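You operate a simulated robot arm through the tools that you are given. There is no shell and no other tool. Be economical: measure what you need, move in short steps, check, and stop when the job is done.

The job below is to be done with a simulated two-armed robot. You get a single attempt, and the scene is never put back.

TASK
Stop the transfer pump and change it over from blue to pink.
Fine: switch off first; blue outlet shut, hose coupling in the pink port, pink outlet open; spill nothing and leave the rest as it is.

The check looks at the end state, three seconds after you hand in, the way a careful person would. Anything else that was tipped, shoved, dropped, spilled or broken makes it a failure.

THE ROBOT
Two 7-joint arms with two-finger parallel grippers on one trunk, on a base that drives. Base frame: it is fixed to the floor where the robot stands at the start and does not move with it; the origin is under the middle of the robot, x ahead of it, y to its left, z up. Readings come in mm, degrees, newtons and seconds.
The left shoulder is at the start at [70, 178, 1201], the right one opposite. With the tool pointing down near the work surface each hand reaches from about 280 to 720 mm from the robot's upright axis, wherever it stands, measured 20 degrees to its own side. Places, roughly: blue gauge [1000, 200, 1300]; blue outlet valve [200, -300, 400]; blue tank [500, -300, 800]; pink outlet valve [-500, -1100, 400]; pink port on the dye bench [700, 100, 900]; transfer switch [800, 0, 1300]. Payload 3.43 kg a hand.
The TCP of each hand is the grasp point between the finger pads, 30 mm short of the fingertips. In the tool frame z runs along the fingers and y along their closing line. Largest opening 94 mm; finger width 28, thickness 10; the body of the gripper, 50 by 96 mm, starts 55 mm behind the TCP.
Orientation is told as [roll, pitch, yaw] about the base's x, y, z axes, in that order, counted from this pose: with the fingers straight down and closing along the base's y, the tool's x points along the base's -x, its y along +y and its z along -z.

THE INTERFACE
- The arms move only by the tool send_rows. It takes "left_rows", "right_rows" or both (then of equal length, played together; a hand with none holds still); each is a list of rows, each a list of 7 numbers: the shift along the tool's x, y, z in units of 100 mm (1.0 is 100 mm), then the turn, a rotation vector about the tool's x, y, z in units of 120 degrees (1.0 is 120 degrees), then the gripper command, from -1 (shut) to 1 (fully open), values between in proportion. In form: [[dx, dy, dz, wx, wy, wz, grip], ...]. A call has 1 to 20 rows; each row is the pose to reach, as a shift and turn from the pose commanded when the call began, along the tool's axes at that moment. A call with a number of a shift or a turn outside -1 to 1 is refused whole. Each row takes 0.2 s and may step no farther than 50 mm and 8.6 degrees from the row before; otherwise, or with a gripper value out of range, the whole call is refused. A pose out of reach is approached as far as the arm can. The call stops where the force on the tool passes 90 N (or 10 N more than at its start, if that is more) or the arm is blocked; 0.2 s more then pass. The fingers move at their own pace (about 153 mm/s each) and stop on an object; they squeeze with about 45 N. The grip force told is the motor's: it shows also when the fingers shut on nothing. Time passes only in rows, and 0.2 s behind the last, so rows that repeat a pose let the fingers close. It gives the time, the measured TCP pose, the force on the tool (base axes), the opening and the grip force at its end, in the units of the frame above (readings bear some noise), with the torque about the TCP (base axes, N m) and any sound that the robot's microphone picked up.
- Cameras (640 x 400 px; columns grow to the right, rows downward): "scene" is now at [129, 21.9, 1507.6]; the picture's right is [0.23, -0.97, -0.00], its down [-0.66, -0.16, -0.73] and it looks along [0.71, 0.17, -0.68] (base axes); focal length 214 px, centre (320, 200). "left" rides on the left gripper at [76, -14, -103] in its tool frame; the picture's right is [0.18, 0.98, 0.00], its down [-0.75, 0.14, -0.64] and it looks along [-0.63, 0.12, 0.77] (tool axes); focal length 243 px, centre (320, 200). "right" rides on the right gripper at [76, 14, -103] in its tool frame; the picture's right is [-0.18, 0.98, 0.00], its down [-0.75, -0.14, -0.64] and it looks along [-0.63, -0.12, 0.77] (tool axes); focal length 243 px, centre (320, 200). There is no depth. A picture from a camera that has moved, and an enlarged one, comes with that camera's place and axes in the base frame and with its lens.
- grab_frame(camera): a new picture of that camera. No time passes.
- raise_lower(by): slides the trunk up (or, below 0, down) by that many mm; the arms and the scene camera ride with it, the base frame stays. It gives what a move gives, with no picture.
- base_move(legs): drives the robot by 1 to 6 legs, each [ahead, turn to the left] in mm and degrees, along the robot's own axes; the way and the turn of a leg run together, so that a leg with both is an arc; at most 1500 mm and 180 degrees a leg. The arms and the cameras ride along, it lands a little off, and it stops where it bumps. It gives what a move gives.
- pan_tilt(pan, tilt): turns the head with the scene camera to pan (to the left, within 86 degrees either way) and tilt (down, from -29 to 69), counted from straight ahead of the robot. It gives what a move gives.
- inspect(camera, box): a new picture of the part [left, top, right, bottom] of that camera's present view, enlarged. No time passes.
- hand_in(): hands the job in; it is judged then, once.

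Work in short steps. Places have to be worked out from the pictures, the camera data and where the tool is seen: move nearer, look again, correct. Check each grasp and each placing, and mend what went wrong. You have 120 turns and 88 pictures in all, those below and enlarged ones among them. Open the grippers and draw the arms clear of the work before you hand the job in, unless the task says otherwise; then end with one line.

The tools are called after "Emit:" as a command line: name --argument value ..., lists and objects as JSON in quotes. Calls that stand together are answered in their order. send_rows: Moves the arms, as the interface text tells. Its arguments: {"type":"object","properties":{"left_rows":{"type":"array","items":{"type":"array","items":{"type":"number"}}},"right_rows":{"type":"array","items":{"type":"array","items":{"type":"number"}}}},"required":[]} The other tools are called the same way: raise_lower (by) slides the trunk up or down; base_move (legs) drives the base; pan_tilt (pan, tilt) turns the head that bears the scene camera; grab_frame (camera) takes a picture; inspect (camera, box) takes an enlarged picture of a part of a camera's view; hand_in () hands the job in.

At the start:

```text
time: 0.0
left_position: [426.4, 198.0, 1429.8]
left_tcp_rot: [0.0, -0.1, 0.0]
left_ft_force: [-0.6, 0.2, -1.1]
left_torque: [0.0, 0.0, -0.03]
left_grip_width: 93.8
left_grasp_force: 0.0
right_position: [498.8, -150.2, 1429.1]
right_tcp_rot: [0.0, -0.2, 0.0]
right_ft_force: [-0.3, 0.5, -0.8]
right_torque: [-0.01, -0.01, 0.02]
right_grip_width: 94.1
right_grasp_force: 0.1
trunk travel left (down, up): [-781.0, 59.0]
robot x, y, heading: [0.1, 3.1, 0.0]
head pan, tilt: [13.5, 42.9]
```

scene: 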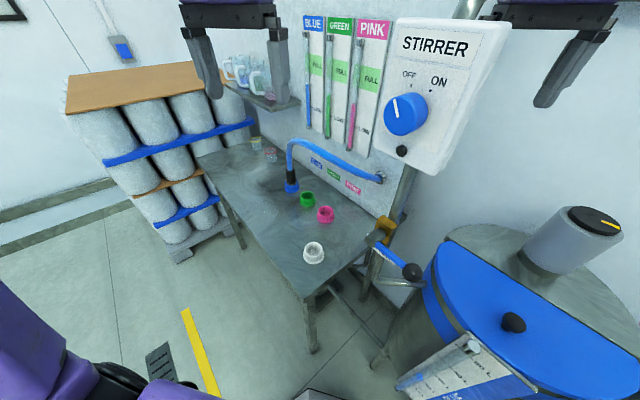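
right: 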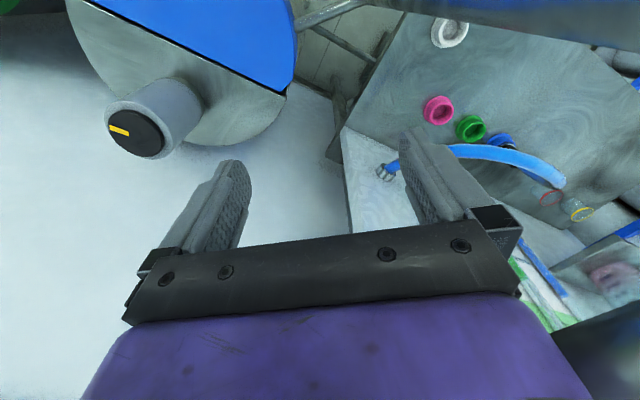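
left: 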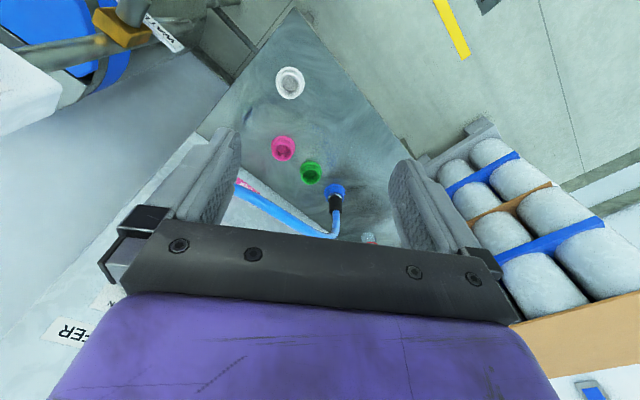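

I'll look around first: the stirrer box is visible, but the "...FER" label must belong to the transfer switch nearby.

Emit:
pan_tilt --pan 0 --tilt 15

Emit:
grab_frame --camera "scene"

Emit:
pan_tilt --pan -50 --tilt 45

Emit:
grab_frame --camera "scene"

```text
time: 0.9
left_position: [426.2, 197.7, 1430.8]
left_tcp_rot: [0.0, -0.1, 0.0]
left_ft_force: [-0.2, 0.0, 0.6]
left_torque: [0.03, 0.0, 0.01]
left_grip_width: 94.2
left_grasp_force: 0.2
right_position: [498.1, -149.3, 1430.0]
right_tcp_rot: [0.0, -0.1, 0.0]
right_ft_force: [-0.4, 0.0, 0.3]
right_torque: [-0.05, -0.01, 0.04]
right_grip_width: 94.0
right_grasp_force: 0.0
trunk travel left (down, up): [-781.0, 59.0]
robot x, y, heading: [-2.2, 0.2, -0.3]
head pan, tilt: [0.0, 15.0]
```

```text
84 pictures are left
camera scene: at [141.7, 3.0, 1551.3], right [0.0, -1.0, 0.0], down [-0.26, 0.0, -0.97], along [0.97, 0.0, -0.26], focal length 214 px, centre (320, 200)
```

scene: 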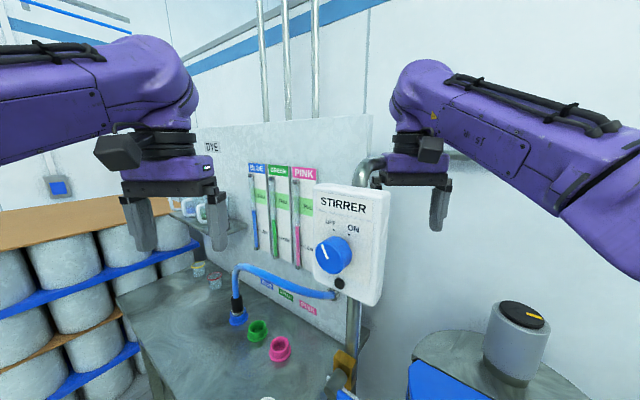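

```text
time: 2.1
left_position: [426.6, 198.2, 1430.5]
left_tcp_rot: [0.0, -0.2, 0.0]
left_ft_force: [1.0, 0.0, -0.2]
left_torque: [0.0, -0.01, 0.01]
left_grip_width: 94.2
left_grasp_force: 0.0
right_position: [498.7, -150.4, 1430.2]
right_tcp_rot: [0.1, -0.1, 0.0]
right_ft_force: [-0.4, -0.4, -0.5]
right_torque: [0.01, 0.0, -0.01]
right_grip_width: 94.0
right_grasp_force: 0.0
trunk travel left (down, up): [-781.0, 59.0]
robot x, y, heading: [1.8, 1.0, 0.1]
head pan, tilt: [-50.0, 45.0]
```

```text
83 pictures are left
camera scene: at [100.7, -59.4, 1504.6], right [-0.77, -0.64, 0.0], down [-0.45, 0.54, -0.71], along [0.46, -0.54, -0.71], focal length 214 px, centre (320, 200)
```

scene: 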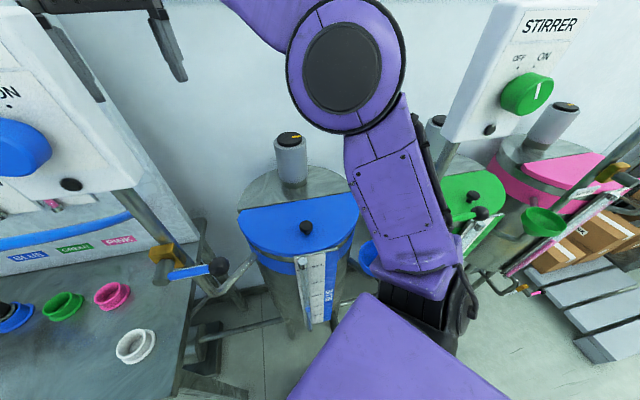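

The panels by each tank read STIRRER, so the transfer switch must be elsewhere. I'll enlarge the left camera's label and the labelled areas.

Emit:
inspect --camera "left" --box '[0, 200, 200, 400]'

Emit:
pan_tilt --pan 15 --tilt 25

Emit:
inspect --camera "scene" --box '[160, 60, 480, 260]'

Emit:
pan_tilt --pan -75 --tilt 35

Emit:
grab_frame --camera "scene"

```text
2.00 times, centred on (100, 300) of left
camera zoom: at [350.0, 183.0, 1532.7], right [-0.18, 0.98, 0.0], down [0.75, 0.14, 0.64], along [0.63, 0.12, -0.77], focal length 485 px, centre (760, 0)
```

zoom: 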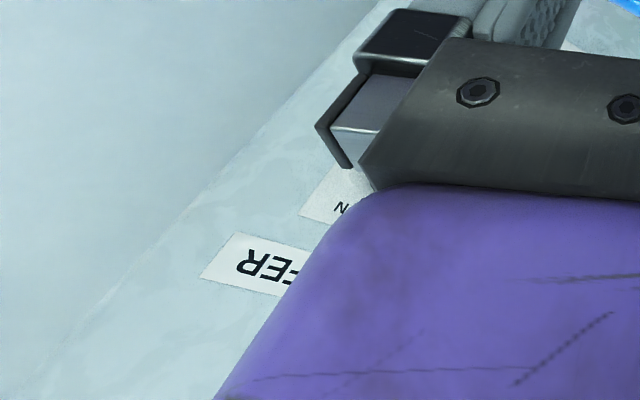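

```text
time: 3.5
left_position: [425.8, 197.7, 1430.9]
left_tcp_rot: [0.0, 0.0, 0.0]
left_ft_force: [0.3, 1.3, -0.5]
left_torque: [0.04, 0.0, 0.01]
left_grip_width: 94.0
left_grasp_force: 0.0
right_position: [498.8, -150.7, 1430.7]
right_tcp_rot: [0.0, -0.1, 0.0]
right_ft_force: [0.0, -0.4, -0.4]
right_torque: [0.0, 0.0, -0.02]
right_grip_width: 94.0
right_grasp_force: 0.1
trunk travel left (down, up): [-781.0, 59.0]
robot x, y, heading: [-3.5, 3.4, -0.2]
head pan, tilt: [15.0, 25.0]
```

```text
2.00 times, centred on (320, 160) of scene
camera zoom: at [137.4, 26.6, 1535.1], right [0.26, -0.97, 0.0], down [-0.41, -0.11, -0.91], along [0.88, 0.23, -0.42], focal length 429 px, centre (320, 280)
```

zoom: 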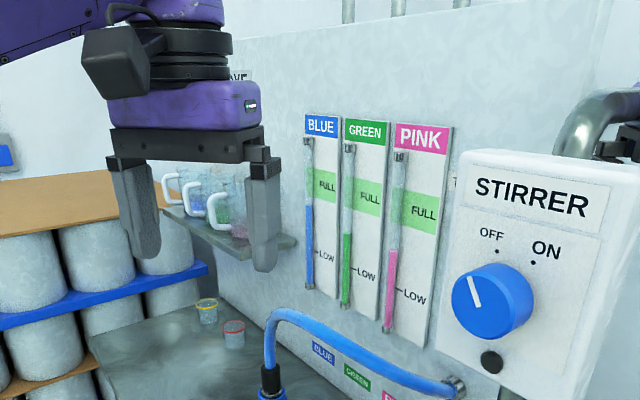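

```text
time: 5.1
left_position: [426.5, 196.6, 1430.0]
left_tcp_rot: [0.0, -0.1, -0.1]
left_ft_force: [-0.4, 0.3, -0.2]
left_torque: [0.0, 0.03, 0.03]
left_grip_width: 94.1
left_grasp_force: 0.0
right_position: [498.8, -150.6, 1429.3]
right_tcp_rot: [0.0, 0.0, 0.0]
right_ft_force: [-0.7, 0.3, 0.6]
right_torque: [-0.05, 0.01, 0.02]
right_grip_width: 94.1
right_grasp_force: 0.0
trunk travel left (down, up): [-781.0, 59.0]
robot x, y, heading: [-0.7, 0.5, -0.3]
head pan, tilt: [-75.0, 35.0]
```

```text
80 pictures are left
camera scene: at [71.2, -82.2, 1519.4], right [-0.97, -0.26, 0.0], down [-0.15, 0.55, -0.82], along [0.21, -0.79, -0.57], focal length 214 px, centre (320, 200)
```

scene: 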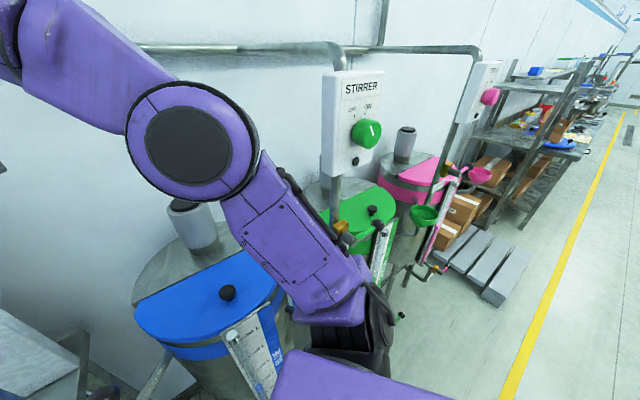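

The rays put the wall/backplate at about 0.74x−0.67y=572. The stirrer box stands well in front of it, with its knob near [402,-17,1405]. The TRANSFER label is on the plate behind it, near [745,-30,1405]. I turn the left hand to point at the plate so I can see the switch.

Emit:
send_rows --left_rows '[[-0.075, -0.033, 0.075, 0.0228, -0.0594, 0.0228, 1], [-0.15, -0.067, 0.15, 0.0457, -0.1188, 0.0457, 1], [-0.225, -0.1, 0.225, 0.0685, -0.178, 0.0685, 1], [-0.3, -0.133, 0.3, 0.0913, -0.2377, 0.0913, 1], [-0.375, -0.167, 0.375, 0.114, -0.297, 0.114, 1], [-0.45, -0.2, 0.45, 0.137, -0.3565, 0.137, 1], [-0.525, -0.233, 0.525, 0.16, -0.416, 0.16, 1], [-0.6, -0.267, 0.6, 0.1827, -0.4753, 0.1827, 1], [-0.675, -0.3, 0.675, 0.2055, -0.5348, 0.2055, 1], [-0.75, -0.333, 0.75, 0.2283, -0.5942, 0.2283, 1], [-0.825, -0.367, 0.825, 0.251, -0.6536, 0.251, 1], [-0.9, -0.4, 0.9, 0.274, -0.713, 0.274, 1]]'

Emit:
grab_frame --camera "left"

```text
time: 7.7
left_position: [517.5, 157.8, 1338.8]
left_tcp_rot: [-101.2, -89.9, 59.1]
left_ft_force: [0.7, 0.9, -0.7]
left_torque: [-0.04, 0.01, 0.0]
left_grip_width: 93.8
left_grasp_force: 0.0
right_position: [500.2, -149.8, 1429.2]
right_tcp_rot: [0.0, -0.1, -0.1]
right_ft_force: [0.1, -0.2, 0.4]
right_torque: [0.02, 0.05, 0.03]
right_grip_width: 93.8
right_grasp_force: 0.0
trunk travel left (down, up): [-781.0, 59.0]
robot x, y, heading: [1.0, 3.6, -0.1]
head pan, tilt: [-75.0, 35.0]
```

```text
79 pictures are left
camera left: at [431.9, 216.0, 1262.6], right [0.66, 0.73, -0.19], down [-0.38, 0.54, 0.75], along [0.65, -0.42, 0.63], focal length 243 px, centre (320, 200)
```

left: 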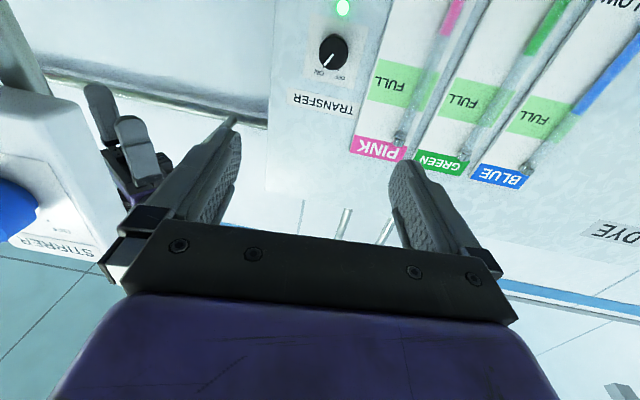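

The transfer knob is there with a green lamp. I'll enlarge it.

Emit:
inspect --camera "left" --box '[280, 0, 400, 120]'

```text
3.33 times, centred on (340, 60) of left
camera zoom: at [431.9, 216.0, 1262.6], right [0.66, 0.73, -0.19], down [-0.38, 0.54, 0.75], along [0.65, -0.42, 0.63], focal length 809 px, centre (253, 667)
```

zoom: 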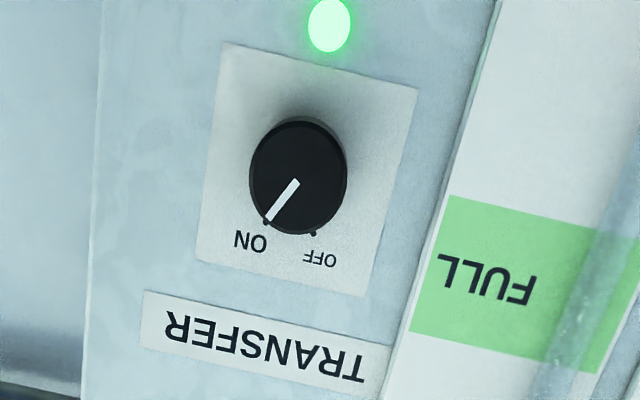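

The knob is about 40 mm wide at roughly [746,-26,1320]. It points to ON on the upper right, and OFF is about 55° counter-clockwise. Refined wall normal is (.785,-.62). I approach by 100 mm, square up the hand and look again.

Emit:
send_rows --left_rows '[[0.05, 0.013, 0.25, -0.008, 0, 0, 0.6], [0.1, 0.025, 0.5, -0.016, 0, 0, 0.6], [0.15, 0.037, 0.75, -0.024, 0, 0, 0.6], [0.19, 0.05, 1.0, -0.031, 0, 0, 0.6]]'

Emit:
grab_frame --camera "left"

```text
time: 8.7
left_position: [597.0, 93.8, 1319.7]
left_tcp_rot: [-42.8, -90.1, 4.6]
left_ft_force: [0.4, 0.1, -0.2]
left_torque: [-0.01, -0.02, -0.02]
left_grip_width: 74.7
left_grasp_force: 0.0
right_position: [498.3, -150.6, 1430.0]
right_tcp_rot: [0.2, 0.0, 0.0]
right_ft_force: [-0.2, -0.6, 0.5]
right_torque: [0.02, 0.02, 0.02]
right_grip_width: 93.9
right_grasp_force: 0.2
trunk travel left (down, up): [-781.0, 59.0]
robot x, y, heading: [-0.5, -1.4, 0.1]
head pan, tilt: [-75.0, 35.0]
```

```text
77 pictures are left
camera left: at [506.9, 144.9, 1243.6], right [0.61, 0.77, -0.18], down [-0.42, 0.51, 0.75], along [0.68, -0.38, 0.63], focal length 243 px, centre (320, 200)
```

left: 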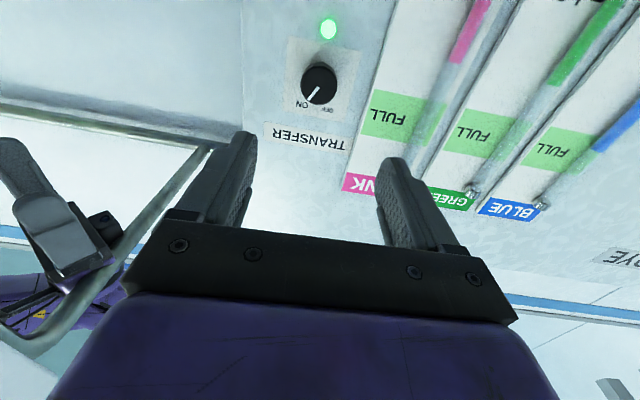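

Triangulated knob front is about [755,-32,1322], aligned with the hand. I advance another 150 mm in two calls and look.

Emit:
send_rows --left_rows '[[-0.01, 0, 0.25, 0, 0, 0, 0.5], [-0.02, 0, 0.5, 0, 0, 0, 0.5], [-0.02, 0, 0.75, 0, 0, 0, 0.5], [-0.02, 0, 1.0, 0, 0, 0, 0.5]]'

Emit:
send_rows --left_rows '[[0, 0, 0.25, 0, 0, 0, 0.5], [0, 0, 0.5, 0, 0, 0, 0.5]]'

Emit:
grab_frame --camera "left"

```text
time: 9.7
left_position: [677.0, 32.0, 1323.7]
left_tcp_rot: [-106.0, -89.9, 67.7]
left_ft_force: [-0.4, 0.1, -0.1]
left_torque: [0.02, 0.01, 0.02]
left_grip_width: 70.5
left_grasp_force: 0.0
right_position: [499.6, -151.1, 1429.5]
right_tcp_rot: [0.1, 0.0, 0.0]
right_ft_force: [0.2, 1.2, 0.2]
right_torque: [0.0, 0.04, -0.02]
right_grip_width: 94.2
right_grasp_force: 0.0
trunk travel left (down, up): [-781.0, 59.0]
robot x, y, heading: [1.0, 1.2, 0.3]
head pan, tilt: [-75.0, 35.0]
```

```text
time: 10.3
left_position: [713.5, -0.8, 1324.0]
left_tcp_rot: [40.1, -89.9, -78.5]
left_ft_force: [0.2, -0.1, -0.7]
left_torque: [0.01, 0.03, 0.01]
left_grip_width: 70.8
left_grasp_force: 0.1
right_position: [498.5, -152.0, 1429.3]
right_tcp_rot: [0.2, 0.0, 0.1]
right_ft_force: [0.2, -0.4, -0.1]
right_torque: [0.01, 0.0, -0.01]
right_grip_width: 93.9
right_grasp_force: 0.1
trunk travel left (down, up): [-781.0, 59.0]
robot x, y, heading: [-1.4, 0.1, 0.2]
head pan, tilt: [-75.0, 35.0]
```

```text
76 pictures are left
camera left: at [623.7, 51.1, 1247.3], right [0.61, 0.77, -0.18], down [-0.42, 0.51, 0.75], along [0.68, -0.38, 0.63], focal length 243 px, centre (320, 200)
```

left: 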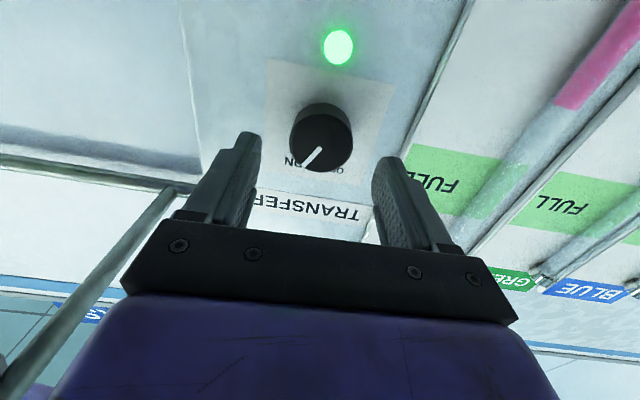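

The knob sits centred between the fingers with its front about 15 mm ahead of the tips. I advance 27 mm and close.

Emit:
send_rows --left_rows '[[0.02, 0, 0.14, 0, 0, 0, 0.5], [0.02, 0, 0.27, 0, 0, 0, 0.5], [0.02, 0, 0.27, 0, 0, 0, -0.5], [0.02, 0, 0.27, 0, 0, 0, -1], [0.02, 0, 0.27, 0, 0, 0, -1]]'

Emit:
grab_frame --camera "left"

```text
time: 11.5
left_position: [734.8, -18.3, 1320.6]
left_tcp_rot: [27.2, -89.9, -65.4]
left_ft_force: [3.6, -3.4, -0.8]
left_torque: [0.33, 0.44, 0.99]
left_grip_width: 41.9
left_grasp_force: 45.3
right_position: [498.6, -151.2, 1430.7]
right_tcp_rot: [0.1, 0.0, -0.1]
right_ft_force: [0.0, -0.5, -0.2]
right_torque: [-0.01, -0.02, 0.04]
right_grip_width: 94.1
right_grasp_force: 0.0
trunk travel left (down, up): [-781.0, 59.0]
robot x, y, heading: [0.4, 0.9, -0.4]
head pan, tilt: [-75.0, 35.0]
```

```text
75 pictures are left
camera left: at [645.3, 34.4, 1244.7], right [0.61, 0.77, -0.18], down [-0.42, 0.51, 0.75], along [0.68, -0.38, 0.63], focal length 243 px, centre (320, 200)
```

left: 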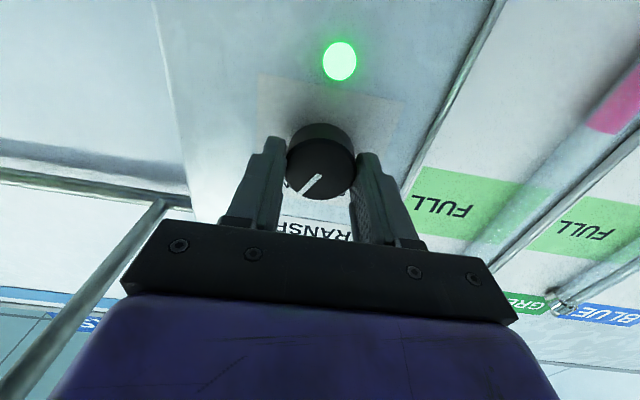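

Gripped at 41.9 mm. Now I turn counter-clockwise about 56°.

Emit:
send_rows --left_rows '[[0, 0, 0, 0, 0, -0.06, -1], [0, 0, 0, 0, 0, -0.12, -1], [0, 0, 0, 0, 0, -0.18, -1], [0, 0, 0, 0, 0, -0.24, -1], [0, 0, 0, 0, 0, -0.3, -1], [0, 0, 0, 0, 0, -0.36, -1], [0, 0, 0, 0, 0, -0.42, -1], [0, 0, 0, 0, 0, -0.47, -1]]'

Emit:
grab_frame --camera "left"

```text
time: 13.3
left_position: [735.2, -17.9, 1320.4]
left_tcp_rot: [-89.9, -33.5, 51.8]
left_ft_force: [7.1, -5.7, 3.8]
left_torque: [0.0, 0.03, 1.05]
left_grip_width: 41.5
left_grasp_force: 45.1
right_position: [500.5, -152.5, 1429.4]
right_tcp_rot: [0.1, 0.0, 0.0]
right_ft_force: [0.8, -1.1, 0.3]
right_torque: [-0.03, 0.01, -0.02]
right_grip_width: 93.8
right_grasp_force: 0.0
trunk travel left (down, up): [-781.0, 59.0]
robot x, y, heading: [-1.3, -2.7, -0.3]
head pan, tilt: [-75.0, 35.0]
```

```text
74 pictures are left
camera left: at [610.0, -9.9, 1290.5], right [0.24, 0.31, -0.92], down [-0.07, 0.95, 0.3], along [0.97, -0.01, 0.25], focal length 243 px, centre (320, 200)
```

left: 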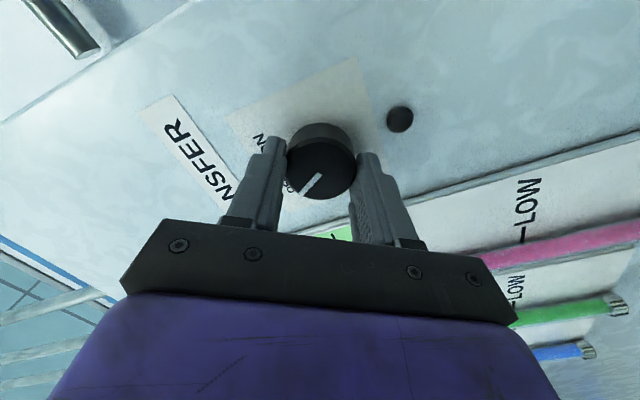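

The lamp has gone out and the marker turned 56° to OFF. I release and back away.

Emit:
send_rows --left_rows '[[0, 0, 0, 0, 0, 0, 0.5], [0, 0, 0, 0, 0, 0, 0.5], [0, 0, -0.2, 0, 0, 0, 0.5], [0, 0, -0.5, 0, 0, 0, 0.5], [0, 0, -0.8, 0, 0, 0, 0.5], [0, 0, -1.0, 0, 0, 0, 0.5]]'

Emit:
inspect --camera "left" --box '[220, 0, 440, 200]'

```text
time: 14.7
left_position: [651.4, 48.3, 1321.1]
left_tcp_rot: [-90.2, -33.6, 51.8]
left_ft_force: [0.1, 0.1, -0.4]
left_torque: [0.03, -0.04, -0.02]
left_grip_width: 70.5
left_grasp_force: 0.1
right_position: [497.6, -148.7, 1431.6]
right_tcp_rot: [0.0, -0.1, 0.1]
right_ft_force: [-0.6, 0.5, 0.5]
right_torque: [-0.02, -0.05, 0.0]
right_grip_width: 94.0
right_grasp_force: 0.0
trunk travel left (down, up): [-781.0, 59.0]
robot x, y, heading: [-1.7, -1.3, 0.1]
head pan, tilt: [-75.0, 35.0]
```

```text
2.00 times, centred on (330, 100) of left
camera zoom: at [527.1, 54.7, 1291.9], right [0.24, 0.31, -0.92], down [-0.07, 0.95, 0.3], along [0.97, -0.01, 0.25], focal length 485 px, centre (300, 400)
```

zoom: 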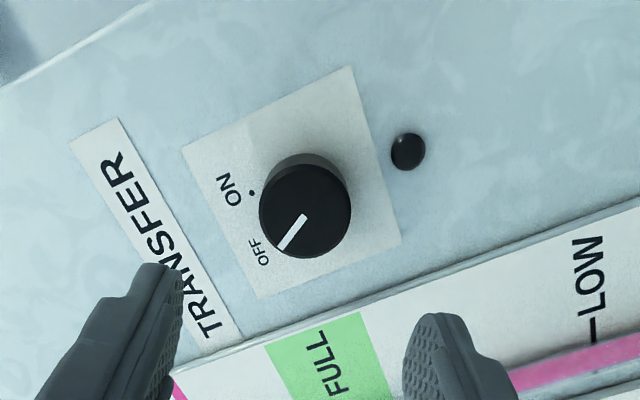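

OFF is confirmed. Next is the blue outlet valve, so I retract the left hand further and look down toward the foot of the blue tank.

Emit:
send_rows --left_rows '[[0, 0, -0.25, 0, 0, 0.06, 0.5], [0, 0, -0.5, 0, 0, 0.12, 0.5], [0, 0, -0.75, 0, 0, 0.18, 0.5], [0, 0, -1.0, 0, 0, 0.24, 0.5], [0, 0, -1.0, 0, 0, 0.3, 0.5], [0, 0, -1.0, 0, 0, 0.36, 0.5], [0, 0, -1.0, 0, 0, 0.42, 0.5], [0, 0, -1.0, 0, 0, 0.47, 0.5]]'

Emit:
pan_tilt --pan -50 --tilt 69

Emit:
grab_frame --camera "scene"

Emit:
pan_tilt --pan -86 --tilt 55

Emit:
grab_frame --camera "scene"

```text
time: 16.5
left_position: [577.6, 108.6, 1321.5]
left_tcp_rot: [104.1, -89.8, -142.4]
left_ft_force: [0.2, -1.2, -0.4]
left_torque: [0.03, -0.02, 0.0]
left_grip_width: 70.6
left_grasp_force: 0.0
right_position: [498.9, -149.6, 1429.7]
right_tcp_rot: [0.1, 0.0, 0.0]
right_ft_force: [0.6, -0.3, -0.3]
right_torque: [-0.01, 0.02, -0.05]
right_grip_width: 94.4
right_grasp_force: 0.1
trunk travel left (down, up): [-781.0, 59.0]
robot x, y, heading: [-2.8, -1.1, 0.3]
head pan, tilt: [-75.0, 35.0]
```

```text
time: 17.5
left_position: [575.6, 108.9, 1321.2]
left_tcp_rot: [-162.3, -89.9, 124.0]
left_ft_force: [0.0, 0.1, -0.1]
left_torque: [0.0, -0.01, 0.02]
left_grip_width: 70.4
left_grasp_force: 0.1
right_position: [497.7, -150.6, 1429.4]
right_tcp_rot: [0.0, 0.0, 0.1]
right_ft_force: [-0.1, 0.3, 0.0]
right_torque: [-0.03, -0.02, -0.02]
right_grip_width: 93.9
right_grasp_force: 0.1
trunk travel left (down, up): [-781.0, 59.0]
robot x, y, heading: [-0.8, 0.4, 0.1]
head pan, tilt: [-50.0, 68.8]
```

```text
72 pictures are left
camera scene: at [84.2, -40.0, 1475.8], right [-0.77, -0.64, 0.0], down [-0.6, 0.71, -0.36], along [0.23, -0.28, -0.93], focal length 214 px, centre (320, 200)
```

scene: 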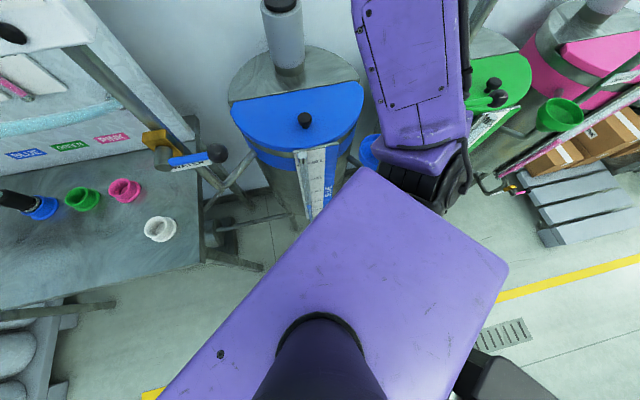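

```text
time: 18.5
left_position: [575.4, 108.7, 1322.0]
left_tcp_rot: [-156.0, -89.8, 117.7]
left_ft_force: [-0.5, -0.2, 0.4]
left_torque: [-0.04, 0.0, -0.03]
left_grip_width: 70.4
left_grasp_force: 0.0
right_position: [498.6, -150.1, 1430.8]
right_tcp_rot: [0.0, -0.1, 0.0]
right_ft_force: [0.1, 0.2, 0.2]
right_torque: [0.04, 0.0, -0.01]
right_grip_width: 93.8
right_grasp_force: 0.1
trunk travel left (down, up): [-781.0, 59.0]
robot x, y, heading: [4.3, 0.4, -0.2]
head pan, tilt: [-85.9, 55.0]
```

```text
71 pictures are left
camera scene: at [53.5, -68.9, 1491.2], right [-1.0, -0.07, 0.0], down [-0.06, 0.82, -0.57], along [0.04, -0.57, -0.82], focal length 214 px, centre (320, 200)
```

scene: 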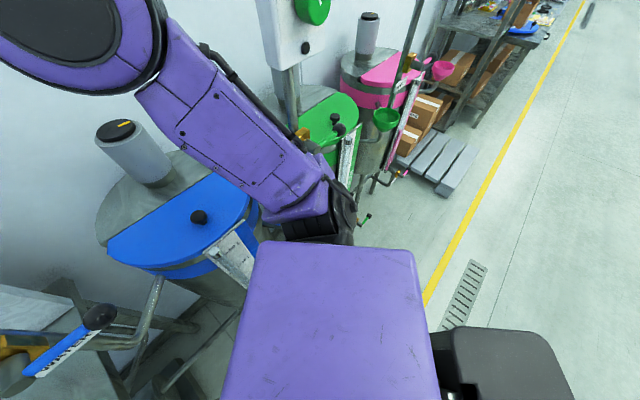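

The blue outlet is hidden below me. I move the right hand out away from the stirrer box, then back the base off to get a view.

Emit:
send_rows --right_rows '[[0, -0.3, 0, 0, 0, 0, 0], [0, -0.6, 0, 0, 0, 0, 0], [0.2, -0.9, 0, 0, 0, 0, 0], [0.5, -1, 0, 0, 0, 0, 0], [0.8, -1, 0, 0, 0, 0, 0], [1, -1, 0, 0, 0, 0, 0]]' --left_rows '[[0, 0, -0.2, 0, 0, 0, 0], [0, 0, -0.4, 0, 0, 0, 0], [0, 0, -0.6, 0, 0, 0, 0], [0, 0, -0.8, 0, 0, 0, 0], [0, 0, -1, 0, 0, 0, 0], [0, 0, -1, 0, 0, 0, 0]]'

Emit:
pan_tilt --pan -86 --tilt 30

Emit:
grab_frame --camera "scene"

Emit:
pan_tilt --pan 86 --tilt 40

Emit:
grab_frame --camera "scene"

```text
time: 20.1
left_position: [504.7, 204.3, 1333.3]
left_tcp_rot: [112.9, -81.7, -149.3]
left_ft_force: [0.1, 0.4, 1.2]
left_torque: [0.03, 0.05, -0.05]
left_grip_width: 47.1
left_grasp_force: 0.1
right_position: [407.3, -235.3, 1426.5]
right_tcp_rot: [-2.2, 0.6, 0.7]
right_ft_force: [0.6, -0.1, -0.4]
right_torque: [0.03, 0.06, 0.01]
right_grip_width: 47.1
right_grasp_force: 0.0
trunk travel left (down, up): [-781.0, 59.0]
robot x, y, heading: [-1.5, -1.5, -0.0]
head pan, tilt: [-85.9, 55.0]
stopped in row 6 (left hand): the arm was blocked; the commanded pose is now the measured one
```

```text
time: 21.0
left_position: [505.1, 206.8, 1337.1]
left_tcp_rot: [116.6, -81.8, -152.9]
left_ft_force: [-0.7, -0.6, -0.8]
left_torque: [-0.02, 0.01, 0.04]
left_grip_width: 46.9
left_grasp_force: 0.1
right_position: [408.0, -240.2, 1423.9]
right_tcp_rot: [-3.5, 1.0, 1.2]
right_ft_force: [-0.2, 0.7, -0.5]
right_torque: [0.0, -0.02, 0.01]
right_grip_width: 47.1
right_grasp_force: 0.0
trunk travel left (down, up): [-781.0, 59.0]
robot x, y, heading: [2.1, 3.8, 0.0]
head pan, tilt: [-85.9, 30.0]
```

```text
70 pictures are left
camera scene: at [66.5, 36.0, 1536.1], right [-1.0, -0.07, 0.01], down [-0.04, 0.43, -0.9], along [0.06, -0.9, -0.43], focal length 214 px, centre (320, 200)
```

scene: 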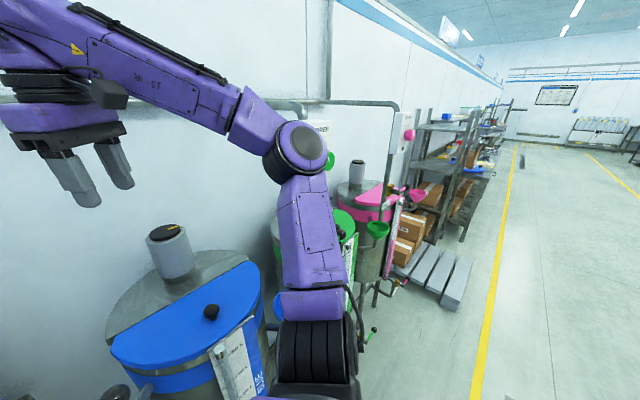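

```text
time: 23.6
left_position: [505.1, 207.1, 1336.5]
left_tcp_rot: [117.4, -81.8, -153.6]
left_ft_force: [0.0, 0.1, -0.1]
left_torque: [0.01, 0.03, 0.0]
left_grip_width: 46.9
left_grasp_force: 0.0
right_position: [409.1, -239.6, 1424.5]
right_tcp_rot: [-3.5, 0.9, 1.2]
right_ft_force: [-0.2, -0.3, -0.5]
right_torque: [0.0, -0.02, 0.01]
right_grip_width: 46.9
right_grasp_force: 0.0
trunk travel left (down, up): [-781.0, 59.0]
robot x, y, heading: [2.3, 2.0, 0.1]
head pan, tilt: [85.9, 40.0]
```

```text
69 pictures are left
camera scene: at [65.0, 209.9, 1506.8], right [1.0, -0.07, 0.0], down [-0.05, -0.7, -0.71], along [0.05, 0.71, -0.7], focal length 214 px, centre (320, 200)
```

scene: 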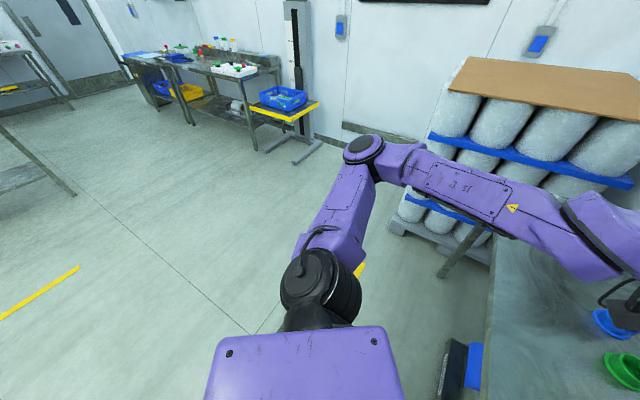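

The readings show a lean: the camera has shifted about 110 mm and tilted about 4°. I suspect the right elbow is bearing on the green stirrer post, so I bring the right hand back forward and in, to relieve it, and check.

Emit:
send_rows --right_rows '[[-0.15, 0, 0, 0, 0, 0, 0], [-0.3, 0, 0, 0, 0, 0, 0], [-0.5, 0.1, 0, 0, 0, 0, 0], [-0.7, 0.3, 0, 0, 0, 0, 0], [-0.9, 0.5, 0, 0, 0, 0, 0], [-0.9, 0.7, 0, 0, 0, 0, 0]]'

Emit:
pan_tilt --pan -75 --tilt 35

Emit:
grab_frame --camera "scene"

```text
time: 23.9
left_position: [515.5, 201.2, 1359.4]
left_tcp_rot: [129.7, -80.6, -161.6]
left_ft_force: [-3.2, -3.0, 0.4]
left_torque: [0.0, 0.1, 0.32]
left_grip_width: 46.9
left_grasp_force: 0.1
right_position: [437.1, -286.1, 1399.3]
right_tcp_rot: [0.1, 0.6, 1.4]
right_ft_force: [3.3, 3.0, 4.8]
right_torque: [-0.3, 0.24, -0.05]
right_grip_width: 47.0
right_grasp_force: 0.1
trunk travel left (down, up): [-781.0, 59.0]
robot x, y, heading: [13.2, 7.3, 3.0]
head pan, tilt: [85.9, 40.0]
stopped in row 1 (left hand): the arm was blocked; the commanded pose is now the measured one
```

```text
time: 26.4
left_position: [534.4, 178.5, 1351.1]
left_tcp_rot: [128.1, -82.8, -161.4]
left_ft_force: [-1.2, 0.4, 0.4]
left_torque: [-0.02, 0.02, -0.01]
left_grip_width: 46.9
left_grasp_force: 0.0
right_position: [460.1, -292.9, 1383.6]
right_tcp_rot: [2.9, -0.7, -0.1]
right_ft_force: [-1.3, 0.7, 1.4]
right_torque: [-0.02, -0.03, 0.02]
right_grip_width: 47.2
right_grasp_force: 0.0
trunk travel left (down, up): [-781.0, 59.0]
robot x, y, heading: [15.8, 6.3, 5.0]
head pan, tilt: [-75.0, 35.0]
```

```text
68 pictures are left
camera scene: at [104.3, 53.1, 1527.4], right [-0.94, -0.34, 0.03], down [-0.2, 0.47, -0.86], along [0.28, -0.81, -0.51], focal length 214 px, centre (320, 200)
```

scene: 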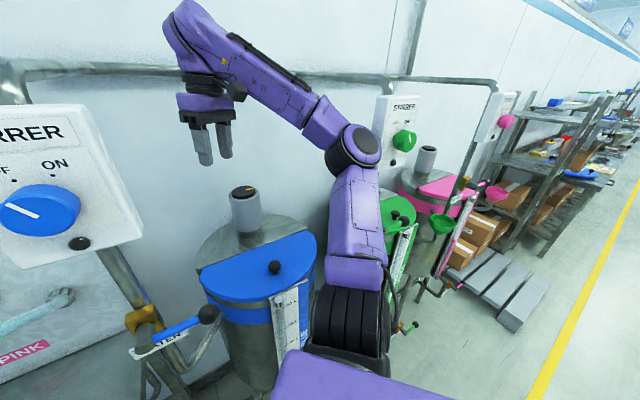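

The left arm is the blocked one. I'll look on that side.

Emit:
pan_tilt --pan 50 --tilt 45

Emit:
grab_frame --camera "scene"

Emit:
grab_frame --camera "left"

```text
time: 28.5
left_position: [534.8, 176.7, 1351.7]
left_tcp_rot: [127.1, -83.0, -160.3]
left_ft_force: [0.7, -0.2, 0.5]
left_torque: [0.0, -0.01, -0.01]
left_grip_width: 47.0
left_grasp_force: 0.0
right_position: [461.3, -295.5, 1382.1]
right_tcp_rot: [2.9, -0.6, -0.1]
right_ft_force: [0.4, -0.2, -0.9]
right_torque: [0.07, 0.02, -0.01]
right_grip_width: 47.0
right_grasp_force: 0.0
trunk travel left (down, up): [-781.0, 59.0]
robot x, y, heading: [17.7, 5.8, 4.9]
head pan, tilt: [50.0, 45.0]
```

```text
67 pictures are left
camera scene: at [121.3, 199.9, 1500.3], right [0.82, -0.57, 0.04], down [-0.41, -0.63, -0.65], along [0.4, 0.52, -0.76], focal length 214 px, centre (320, 200)
```

scene: 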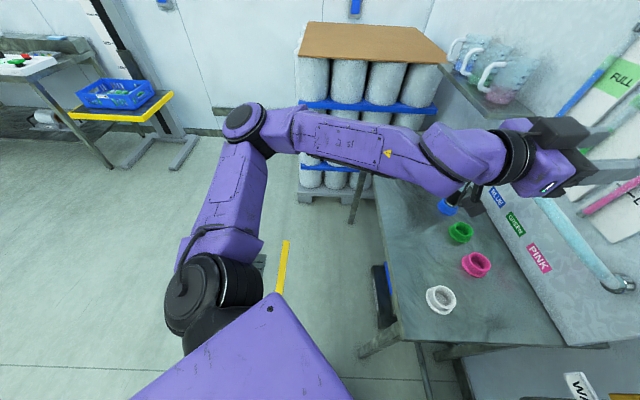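

```text
66 pictures are left
camera left: at [450.2, 223.9, 1266.4], right [0.55, 0.83, -0.09], down [-0.54, 0.44, 0.71], along [0.63, -0.35, 0.69], focal length 243 px, centre (320, 200)
```

left: 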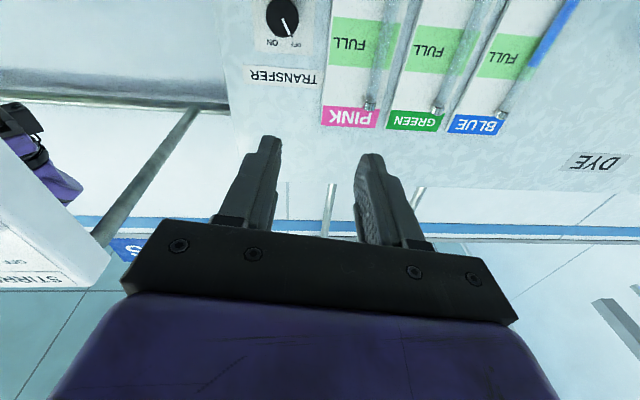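

Left looks free. The signature (lean left, 5° yaw left, elbow overlapping the green box) fits the right elbow pressing on the green stirrer box. I move the right hand forward and inward to pull that elbow off.

Emit:
send_rows --right_rows '[[-0.1, 0.15, 0, 0, 0, 0, 0], [-0.2, 0.3, 0, 0, 0, 0, 0], [-0.3, 0.45, 0, 0, 0, 0, 0], [-0.4, 0.6, 0, 0, 0, 0, 0], [-0.4, 0.75, 0, 0, 0, 0, 0], [-0.4, 0.9, 0, 0, 0, 0, 0]]'

Emit:
pan_tilt --pan -75 --tilt 30

Emit:
grab_frame --camera "scene"

```text
time: 28.8
left_position: [561.6, 168.6, 1366.6]
left_tcp_rot: [136.0, -83.5, -162.8]
left_ft_force: [-1.1, 0.4, 0.0]
left_torque: [0.0, 0.0, -0.05]
left_grip_width: 47.0
left_grasp_force: 0.1
right_position: [491.2, -350.7, 1343.5]
right_tcp_rot: [10.2, -1.2, -2.0]
right_ft_force: [7.1, -2.2, 2.7]
right_torque: [0.1, 0.62, 0.07]
right_grip_width: 47.1
right_grasp_force: 0.1
trunk travel left (down, up): [-781.0, 59.0]
robot x, y, heading: [27.3, 8.9, 7.6]
head pan, tilt: [50.0, 45.0]
stopped in row 1 (left hand): the arm was blocked; the commanded pose is now the measured one
```

```text
time: 30.8
left_position: [550.3, 148.8, 1360.0]
left_tcp_rot: [126.6, -83.3, -155.9]
left_ft_force: [-0.4, -0.1, -0.7]
left_torque: [0.02, 0.03, 0.04]
left_grip_width: 47.1
left_grasp_force: 0.0
right_position: [496.7, -342.5, 1339.6]
right_tcp_rot: [10.1, -0.5, -1.4]
right_ft_force: [-0.6, 0.6, 0.3]
right_torque: [-0.02, -0.01, 0.04]
right_grip_width: 46.8
right_grasp_force: 0.1
trunk travel left (down, up): [-781.0, 59.0]
robot x, y, heading: [23.8, 12.6, 7.8]
head pan, tilt: [-75.0, 30.0]
```

```text
65 pictures are left
camera scene: at [117.0, 58.0, 1534.6], right [-0.92, -0.39, 0.04], down [-0.2, 0.39, -0.9], along [0.33, -0.84, -0.44], focal length 214 px, centre (320, 200)
```

scene: 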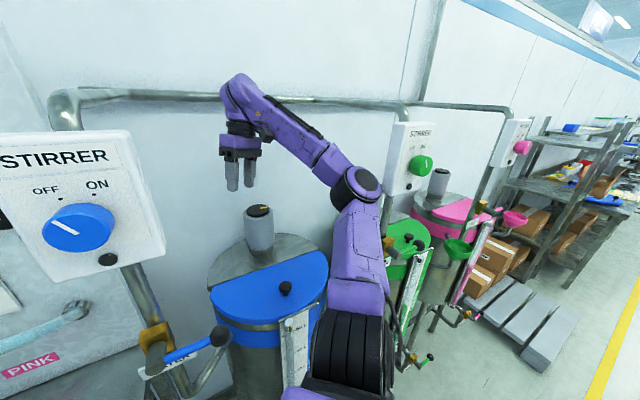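

Geometry says the right upper arm bears on the left edge of the green stirrer box, and its push along the wall explains the shift, yaw and lean. Turning left slides that arm straight off it, so I turn 4° and check.

Emit:
base_move --legs '[[0, 4]]'

Emit:
pan_tilt --pan -70 --tilt 40

Emit:
grab_frame --camera "scene"

```text
time: 31.6
left_position: [569.4, -17.3, 1361.3]
left_tcp_rot: [94.9, -78.0, -120.3]
left_ft_force: [64.5, -69.1, 6.1]
left_torque: [1.12, 1.73, 7.25]
left_grip_width: 46.8
left_grasp_force: 0.0
right_position: [498.2, -533.0, 1249.3]
right_tcp_rot: [20.4, -0.5, -3.5]
right_ft_force: [-3.0, 2.3, -1.0]
right_torque: [-0.19, -0.18, -0.12]
right_grip_width: 46.9
right_grasp_force: 0.0
trunk travel left (down, up): [-781.0, 59.0]
robot x, y, heading: [20.9, 11.8, 9.0]
head pan, tilt: [-75.0, 30.0]
stopped in leg 1: the robot was blocked; the commanded pose is now the measured one
```

```text
time: 32.3
left_position: [565.9, 14.6, 1368.8]
left_tcp_rot: [99.5, -78.9, -124.3]
left_ft_force: [0.2, 0.1, 0.6]
left_torque: [-0.01, 0.01, 0.06]
left_grip_width: 47.0
left_grasp_force: 0.2
right_position: [510.0, -503.5, 1264.8]
right_tcp_rot: [19.0, -0.7, -1.9]
right_ft_force: [0.9, 0.0, 0.0]
right_torque: [0.01, 0.03, 0.01]
right_grip_width: 46.9
right_grasp_force: 0.0
trunk travel left (down, up): [-781.0, 59.0]
robot x, y, heading: [22.6, 8.5, 9.3]
head pan, tilt: [-70.0, 40.0]
```

```text
64 pictures are left
camera scene: at [116.7, -81.4, 1511.7], right [-0.87, -0.49, 0.0], down [-0.32, 0.58, -0.75], along [0.37, -0.66, -0.66], focal length 214 px, centre (320, 200)
```

scene: 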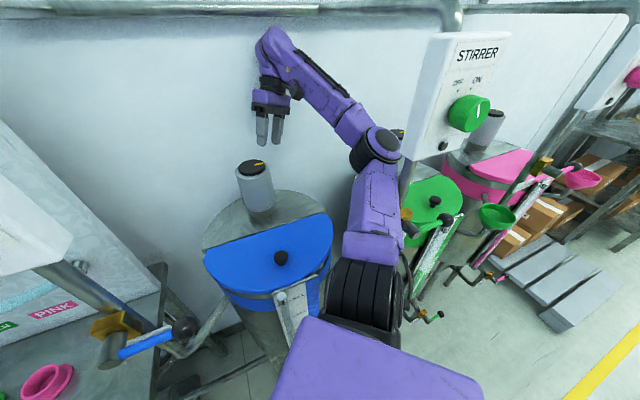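

The lean is gone (camera upright again). Now I check the left hand against the blue stirrer box.

Emit:
pan_tilt --pan 10 --tilt 35

Emit:
grab_frame --camera "scene"

Emit:
grab_frame --camera "left"

```text
time: 33.8
left_position: [566.2, 15.4, 1368.7]
left_tcp_rot: [99.9, -79.0, -125.1]
left_ft_force: [0.2, -0.5, -1.2]
left_torque: [-0.01, -0.01, 0.01]
left_grip_width: 47.1
left_grasp_force: 0.1
right_position: [503.1, -504.1, 1266.8]
right_tcp_rot: [19.4, -1.0, -2.8]
right_ft_force: [-0.4, -0.3, -0.4]
right_torque: [-0.03, -0.05, 0.0]
right_grip_width: 46.9
right_grasp_force: 0.1
trunk travel left (down, up): [-781.0, 59.0]
robot x, y, heading: [19.4, 8.0, 8.7]
head pan, tilt: [10.0, 35.0]
```

```text
63 pictures are left
camera scene: at [152.4, 47.9, 1519.4], right [0.32, -0.95, 0.0], down [-0.54, -0.18, -0.82], along [0.78, 0.26, -0.57], focal length 214 px, centre (320, 200)
```

scene: 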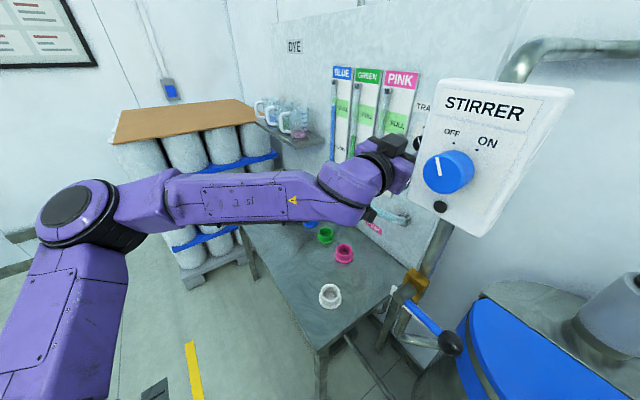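

```text
62 pictures are left
camera left: at [475.3, 57.8, 1287.2], right [0.43, 0.9, 0.01], down [-0.6, 0.28, 0.74], along [0.67, -0.32, 0.67], focal length 243 px, centre (320, 200)
```

left: 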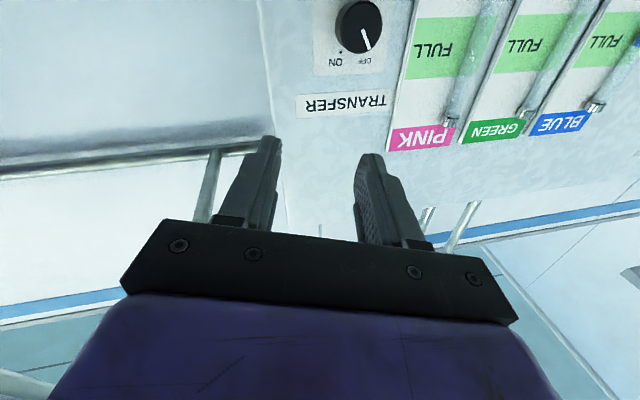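

The left wrist sits just beside and behind the blue stirrer box. I draw it out sideways (+y), away from the box.

Emit:
send_rows --left_rows '[[0, 0.2, -0.05, 0, 0, 0, 0], [0, 0.4, -0.15, 0, 0, 0, 0], [0, 0.6, -0.3, 0, 0, 0, 0], [0, 0.8, -0.4, 0, 0, 0, 0], [0, 1, -0.5, 0, 0, 0, 0]]'

Emit:
grab_frame --camera "scene"

```text
time: 35.0
left_position: [562.3, 125.4, 1385.4]
left_tcp_rot: [100.2, -78.9, -125.2]
left_ft_force: [-0.1, 0.8, -0.2]
left_torque: [0.0, 0.01, -0.02]
left_grip_width: 46.8
left_grasp_force: 0.0
right_position: [502.2, -503.0, 1268.7]
right_tcp_rot: [19.3, -1.1, -2.8]
right_ft_force: [0.3, -0.7, 0.5]
right_torque: [-0.03, 0.01, 0.01]
right_grip_width: 46.9
right_grasp_force: 0.0
trunk travel left (down, up): [-781.0, 59.0]
robot x, y, heading: [22.4, 12.4, 8.8]
head pan, tilt: [10.0, 35.0]
```

```text
61 pictures are left
camera scene: at [152.0, 48.9, 1519.4], right [0.32, -0.95, 0.0], down [-0.54, -0.19, -0.82], along [0.78, 0.26, -0.57], focal length 214 px, centre (320, 200)
```

scene: 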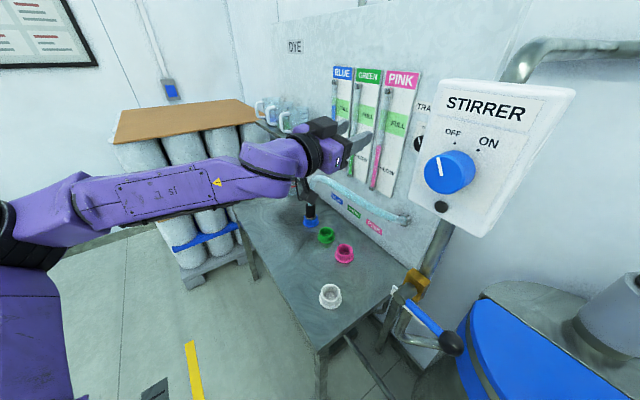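

Left is clear and the coupling is still in the blue port. Now I bring the right hand back in front of the robot in steps, away from the green post.

Emit:
send_rows --right_rows '[[0, 0.2, 0, 0, 0, 0, 0], [0, 0.4, 0, 0, 0, 0, 0], [0, 0.6, 0, 0, 0, 0, 0], [0, 0.8, 0, 0, 0, 0, 0], [0, 1, 0, 0, 0, 0, 0]]'

Emit:
send_rows --right_rows '[[0, 0.2, -0.1, -0.04, 0, 0, 0], [0, 0.4, -0.2, -0.08, 0, 0, 0], [0, 0.6, -0.3, -0.12, 0, 0, 0], [0, 0.8, -0.4, -0.16, 0, 0, 0], [0, 1, -0.4, -0.16, 0, 0, 0]]'

Emit:
pan_tilt --pan -65 --tilt 40

Emit:
grab_frame --camera "scene"

```text
time: 36.2
left_position: [562.6, 126.1, 1384.9]
left_tcp_rot: [99.9, -79.0, -125.2]
left_ft_force: [-1.3, 0.7, 1.2]
left_torque: [-0.04, 0.0, -0.03]
left_grip_width: 46.9
left_grasp_force: 0.0
right_position: [504.2, -408.2, 1302.2]
right_tcp_rot: [18.8, -1.0, -2.6]
right_ft_force: [0.0, 0.5, 0.0]
right_torque: [0.01, 0.02, -0.03]
right_grip_width: 47.3
right_grasp_force: 0.1
trunk travel left (down, up): [-781.0, 59.0]
robot x, y, heading: [20.0, 5.1, 8.6]
head pan, tilt: [10.0, 35.0]
```

```text
time: 37.4
left_position: [561.8, 126.1, 1386.0]
left_tcp_rot: [100.0, -79.0, -125.3]
left_ft_force: [0.2, -0.5, -0.8]
left_torque: [0.01, -0.01, -0.01]
left_grip_width: 47.0
left_grasp_force: 0.1
right_position: [507.7, -327.6, 1371.1]
right_tcp_rot: [38.1, -1.1, -2.6]
right_ft_force: [0.0, -0.1, 0.5]
right_torque: [-0.04, 0.01, 0.06]
right_grip_width: 47.0
right_grasp_force: 0.0
trunk travel left (down, up): [-781.0, 59.0]
robot x, y, heading: [20.8, 11.9, 8.9]
head pan, tilt: [10.0, 35.0]
```

```text
time: 38.9
left_position: [563.6, 124.7, 1386.0]
left_tcp_rot: [99.8, -78.9, -125.0]
left_ft_force: [0.0, -0.4, 0.7]
left_torque: [0.01, -0.03, -0.01]
left_grip_width: 47.0
left_grasp_force: 0.0
right_position: [506.3, -329.5, 1370.5]
right_tcp_rot: [38.3, -0.9, -2.7]
right_ft_force: [0.0, -0.3, 0.4]
right_torque: [0.01, 0.0, 0.02]
right_grip_width: 46.9
right_grasp_force: 0.1
trunk travel left (down, up): [-781.0, 59.0]
robot x, y, heading: [20.3, 9.5, 8.5]
head pan, tilt: [-65.0, 40.0]
```

```text
60 pictures are left
camera scene: at [116.5, -51.6, 1511.8], right [-0.83, -0.56, 0.0], down [-0.36, 0.53, -0.77], along [0.43, -0.64, -0.64], focal length 214 px, centre (320, 200)
```

scene: 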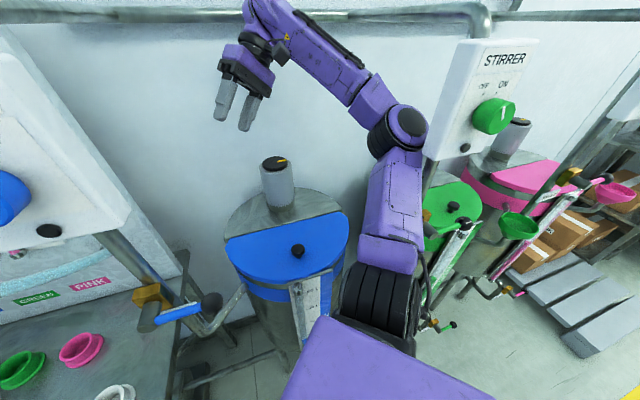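

The roll sign was wrong, but the way is clear. I continue moving the hand in and up while undoing the roll.

Emit:
send_rows --right_rows '[[0, 0.16, 0.05, 0.06, 0, 0, 0], [0, 0.33, 0.1, 0.12, 0, 0, 0], [0, 0.5, 0.15, 0.18, 0, 0, 0], [0, 0.66, 0.2, 0.24, 0, 0, 0], [0, 0.83, 0.25, 0.3, 0, 0, 0], [0, 1, 0.3, 0.32, 0, 0, 0]]'

Emit:
send_rows --right_rows '[[0, 0.17, -0.17, 0, 0, 0, 0], [0, 0.34, -0.34, 0, 0, 0, 0], [0, 0.5, -0.45, 0, 0, 0, 0]]'

Emit:
grab_frame --camera "scene"

```text
time: 40.3
left_position: [562.2, 125.7, 1384.8]
left_tcp_rot: [100.1, -79.1, -125.3]
left_ft_force: [0.3, 0.2, -0.7]
left_torque: [-0.02, -0.03, -0.01]
left_grip_width: 47.0
left_grasp_force: 0.1
right_position: [511.0, -230.7, 1408.8]
right_tcp_rot: [-0.4, -1.0, -2.5]
right_ft_force: [-0.5, 0.3, 0.3]
right_torque: [0.01, 0.01, 0.01]
right_grip_width: 46.9
right_grasp_force: 0.1
trunk travel left (down, up): [-781.0, 59.0]
robot x, y, heading: [21.7, 8.1, 8.7]
head pan, tilt: [-65.0, 40.0]
```

```text
time: 41.1
left_position: [561.6, 123.9, 1384.5]
left_tcp_rot: [99.8, -78.9, -125.0]
left_ft_force: [0.4, -0.6, -1.0]
left_torque: [0.01, 0.0, 0.01]
left_grip_width: 46.8
left_grasp_force: 0.0
right_position: [512.9, -182.3, 1456.1]
right_tcp_rot: [-0.3, -0.8, -2.6]
right_ft_force: [0.2, -0.1, -0.8]
right_torque: [-0.04, 0.01, 0.06]
right_grip_width: 47.2
right_grasp_force: 0.1
trunk travel left (down, up): [-781.0, 59.0]
robot x, y, heading: [24.9, 12.6, 8.7]
head pan, tilt: [-65.0, 40.0]
```

```text
59 pictures are left
camera scene: at [116.7, -51.5, 1511.8], right [-0.83, -0.56, 0.0], down [-0.36, 0.53, -0.77], along [0.43, -0.64, -0.64], focal length 214 px, centre (320, 200)
```

scene: 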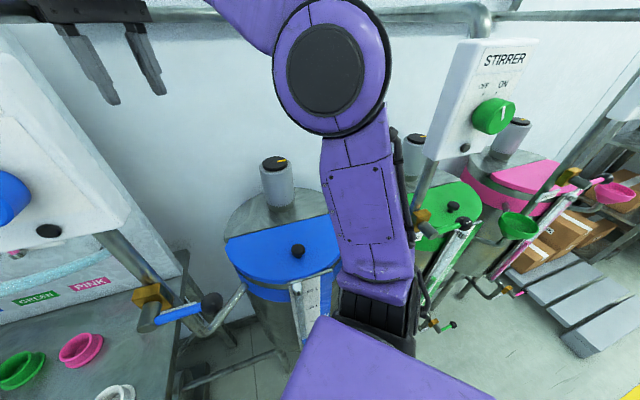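

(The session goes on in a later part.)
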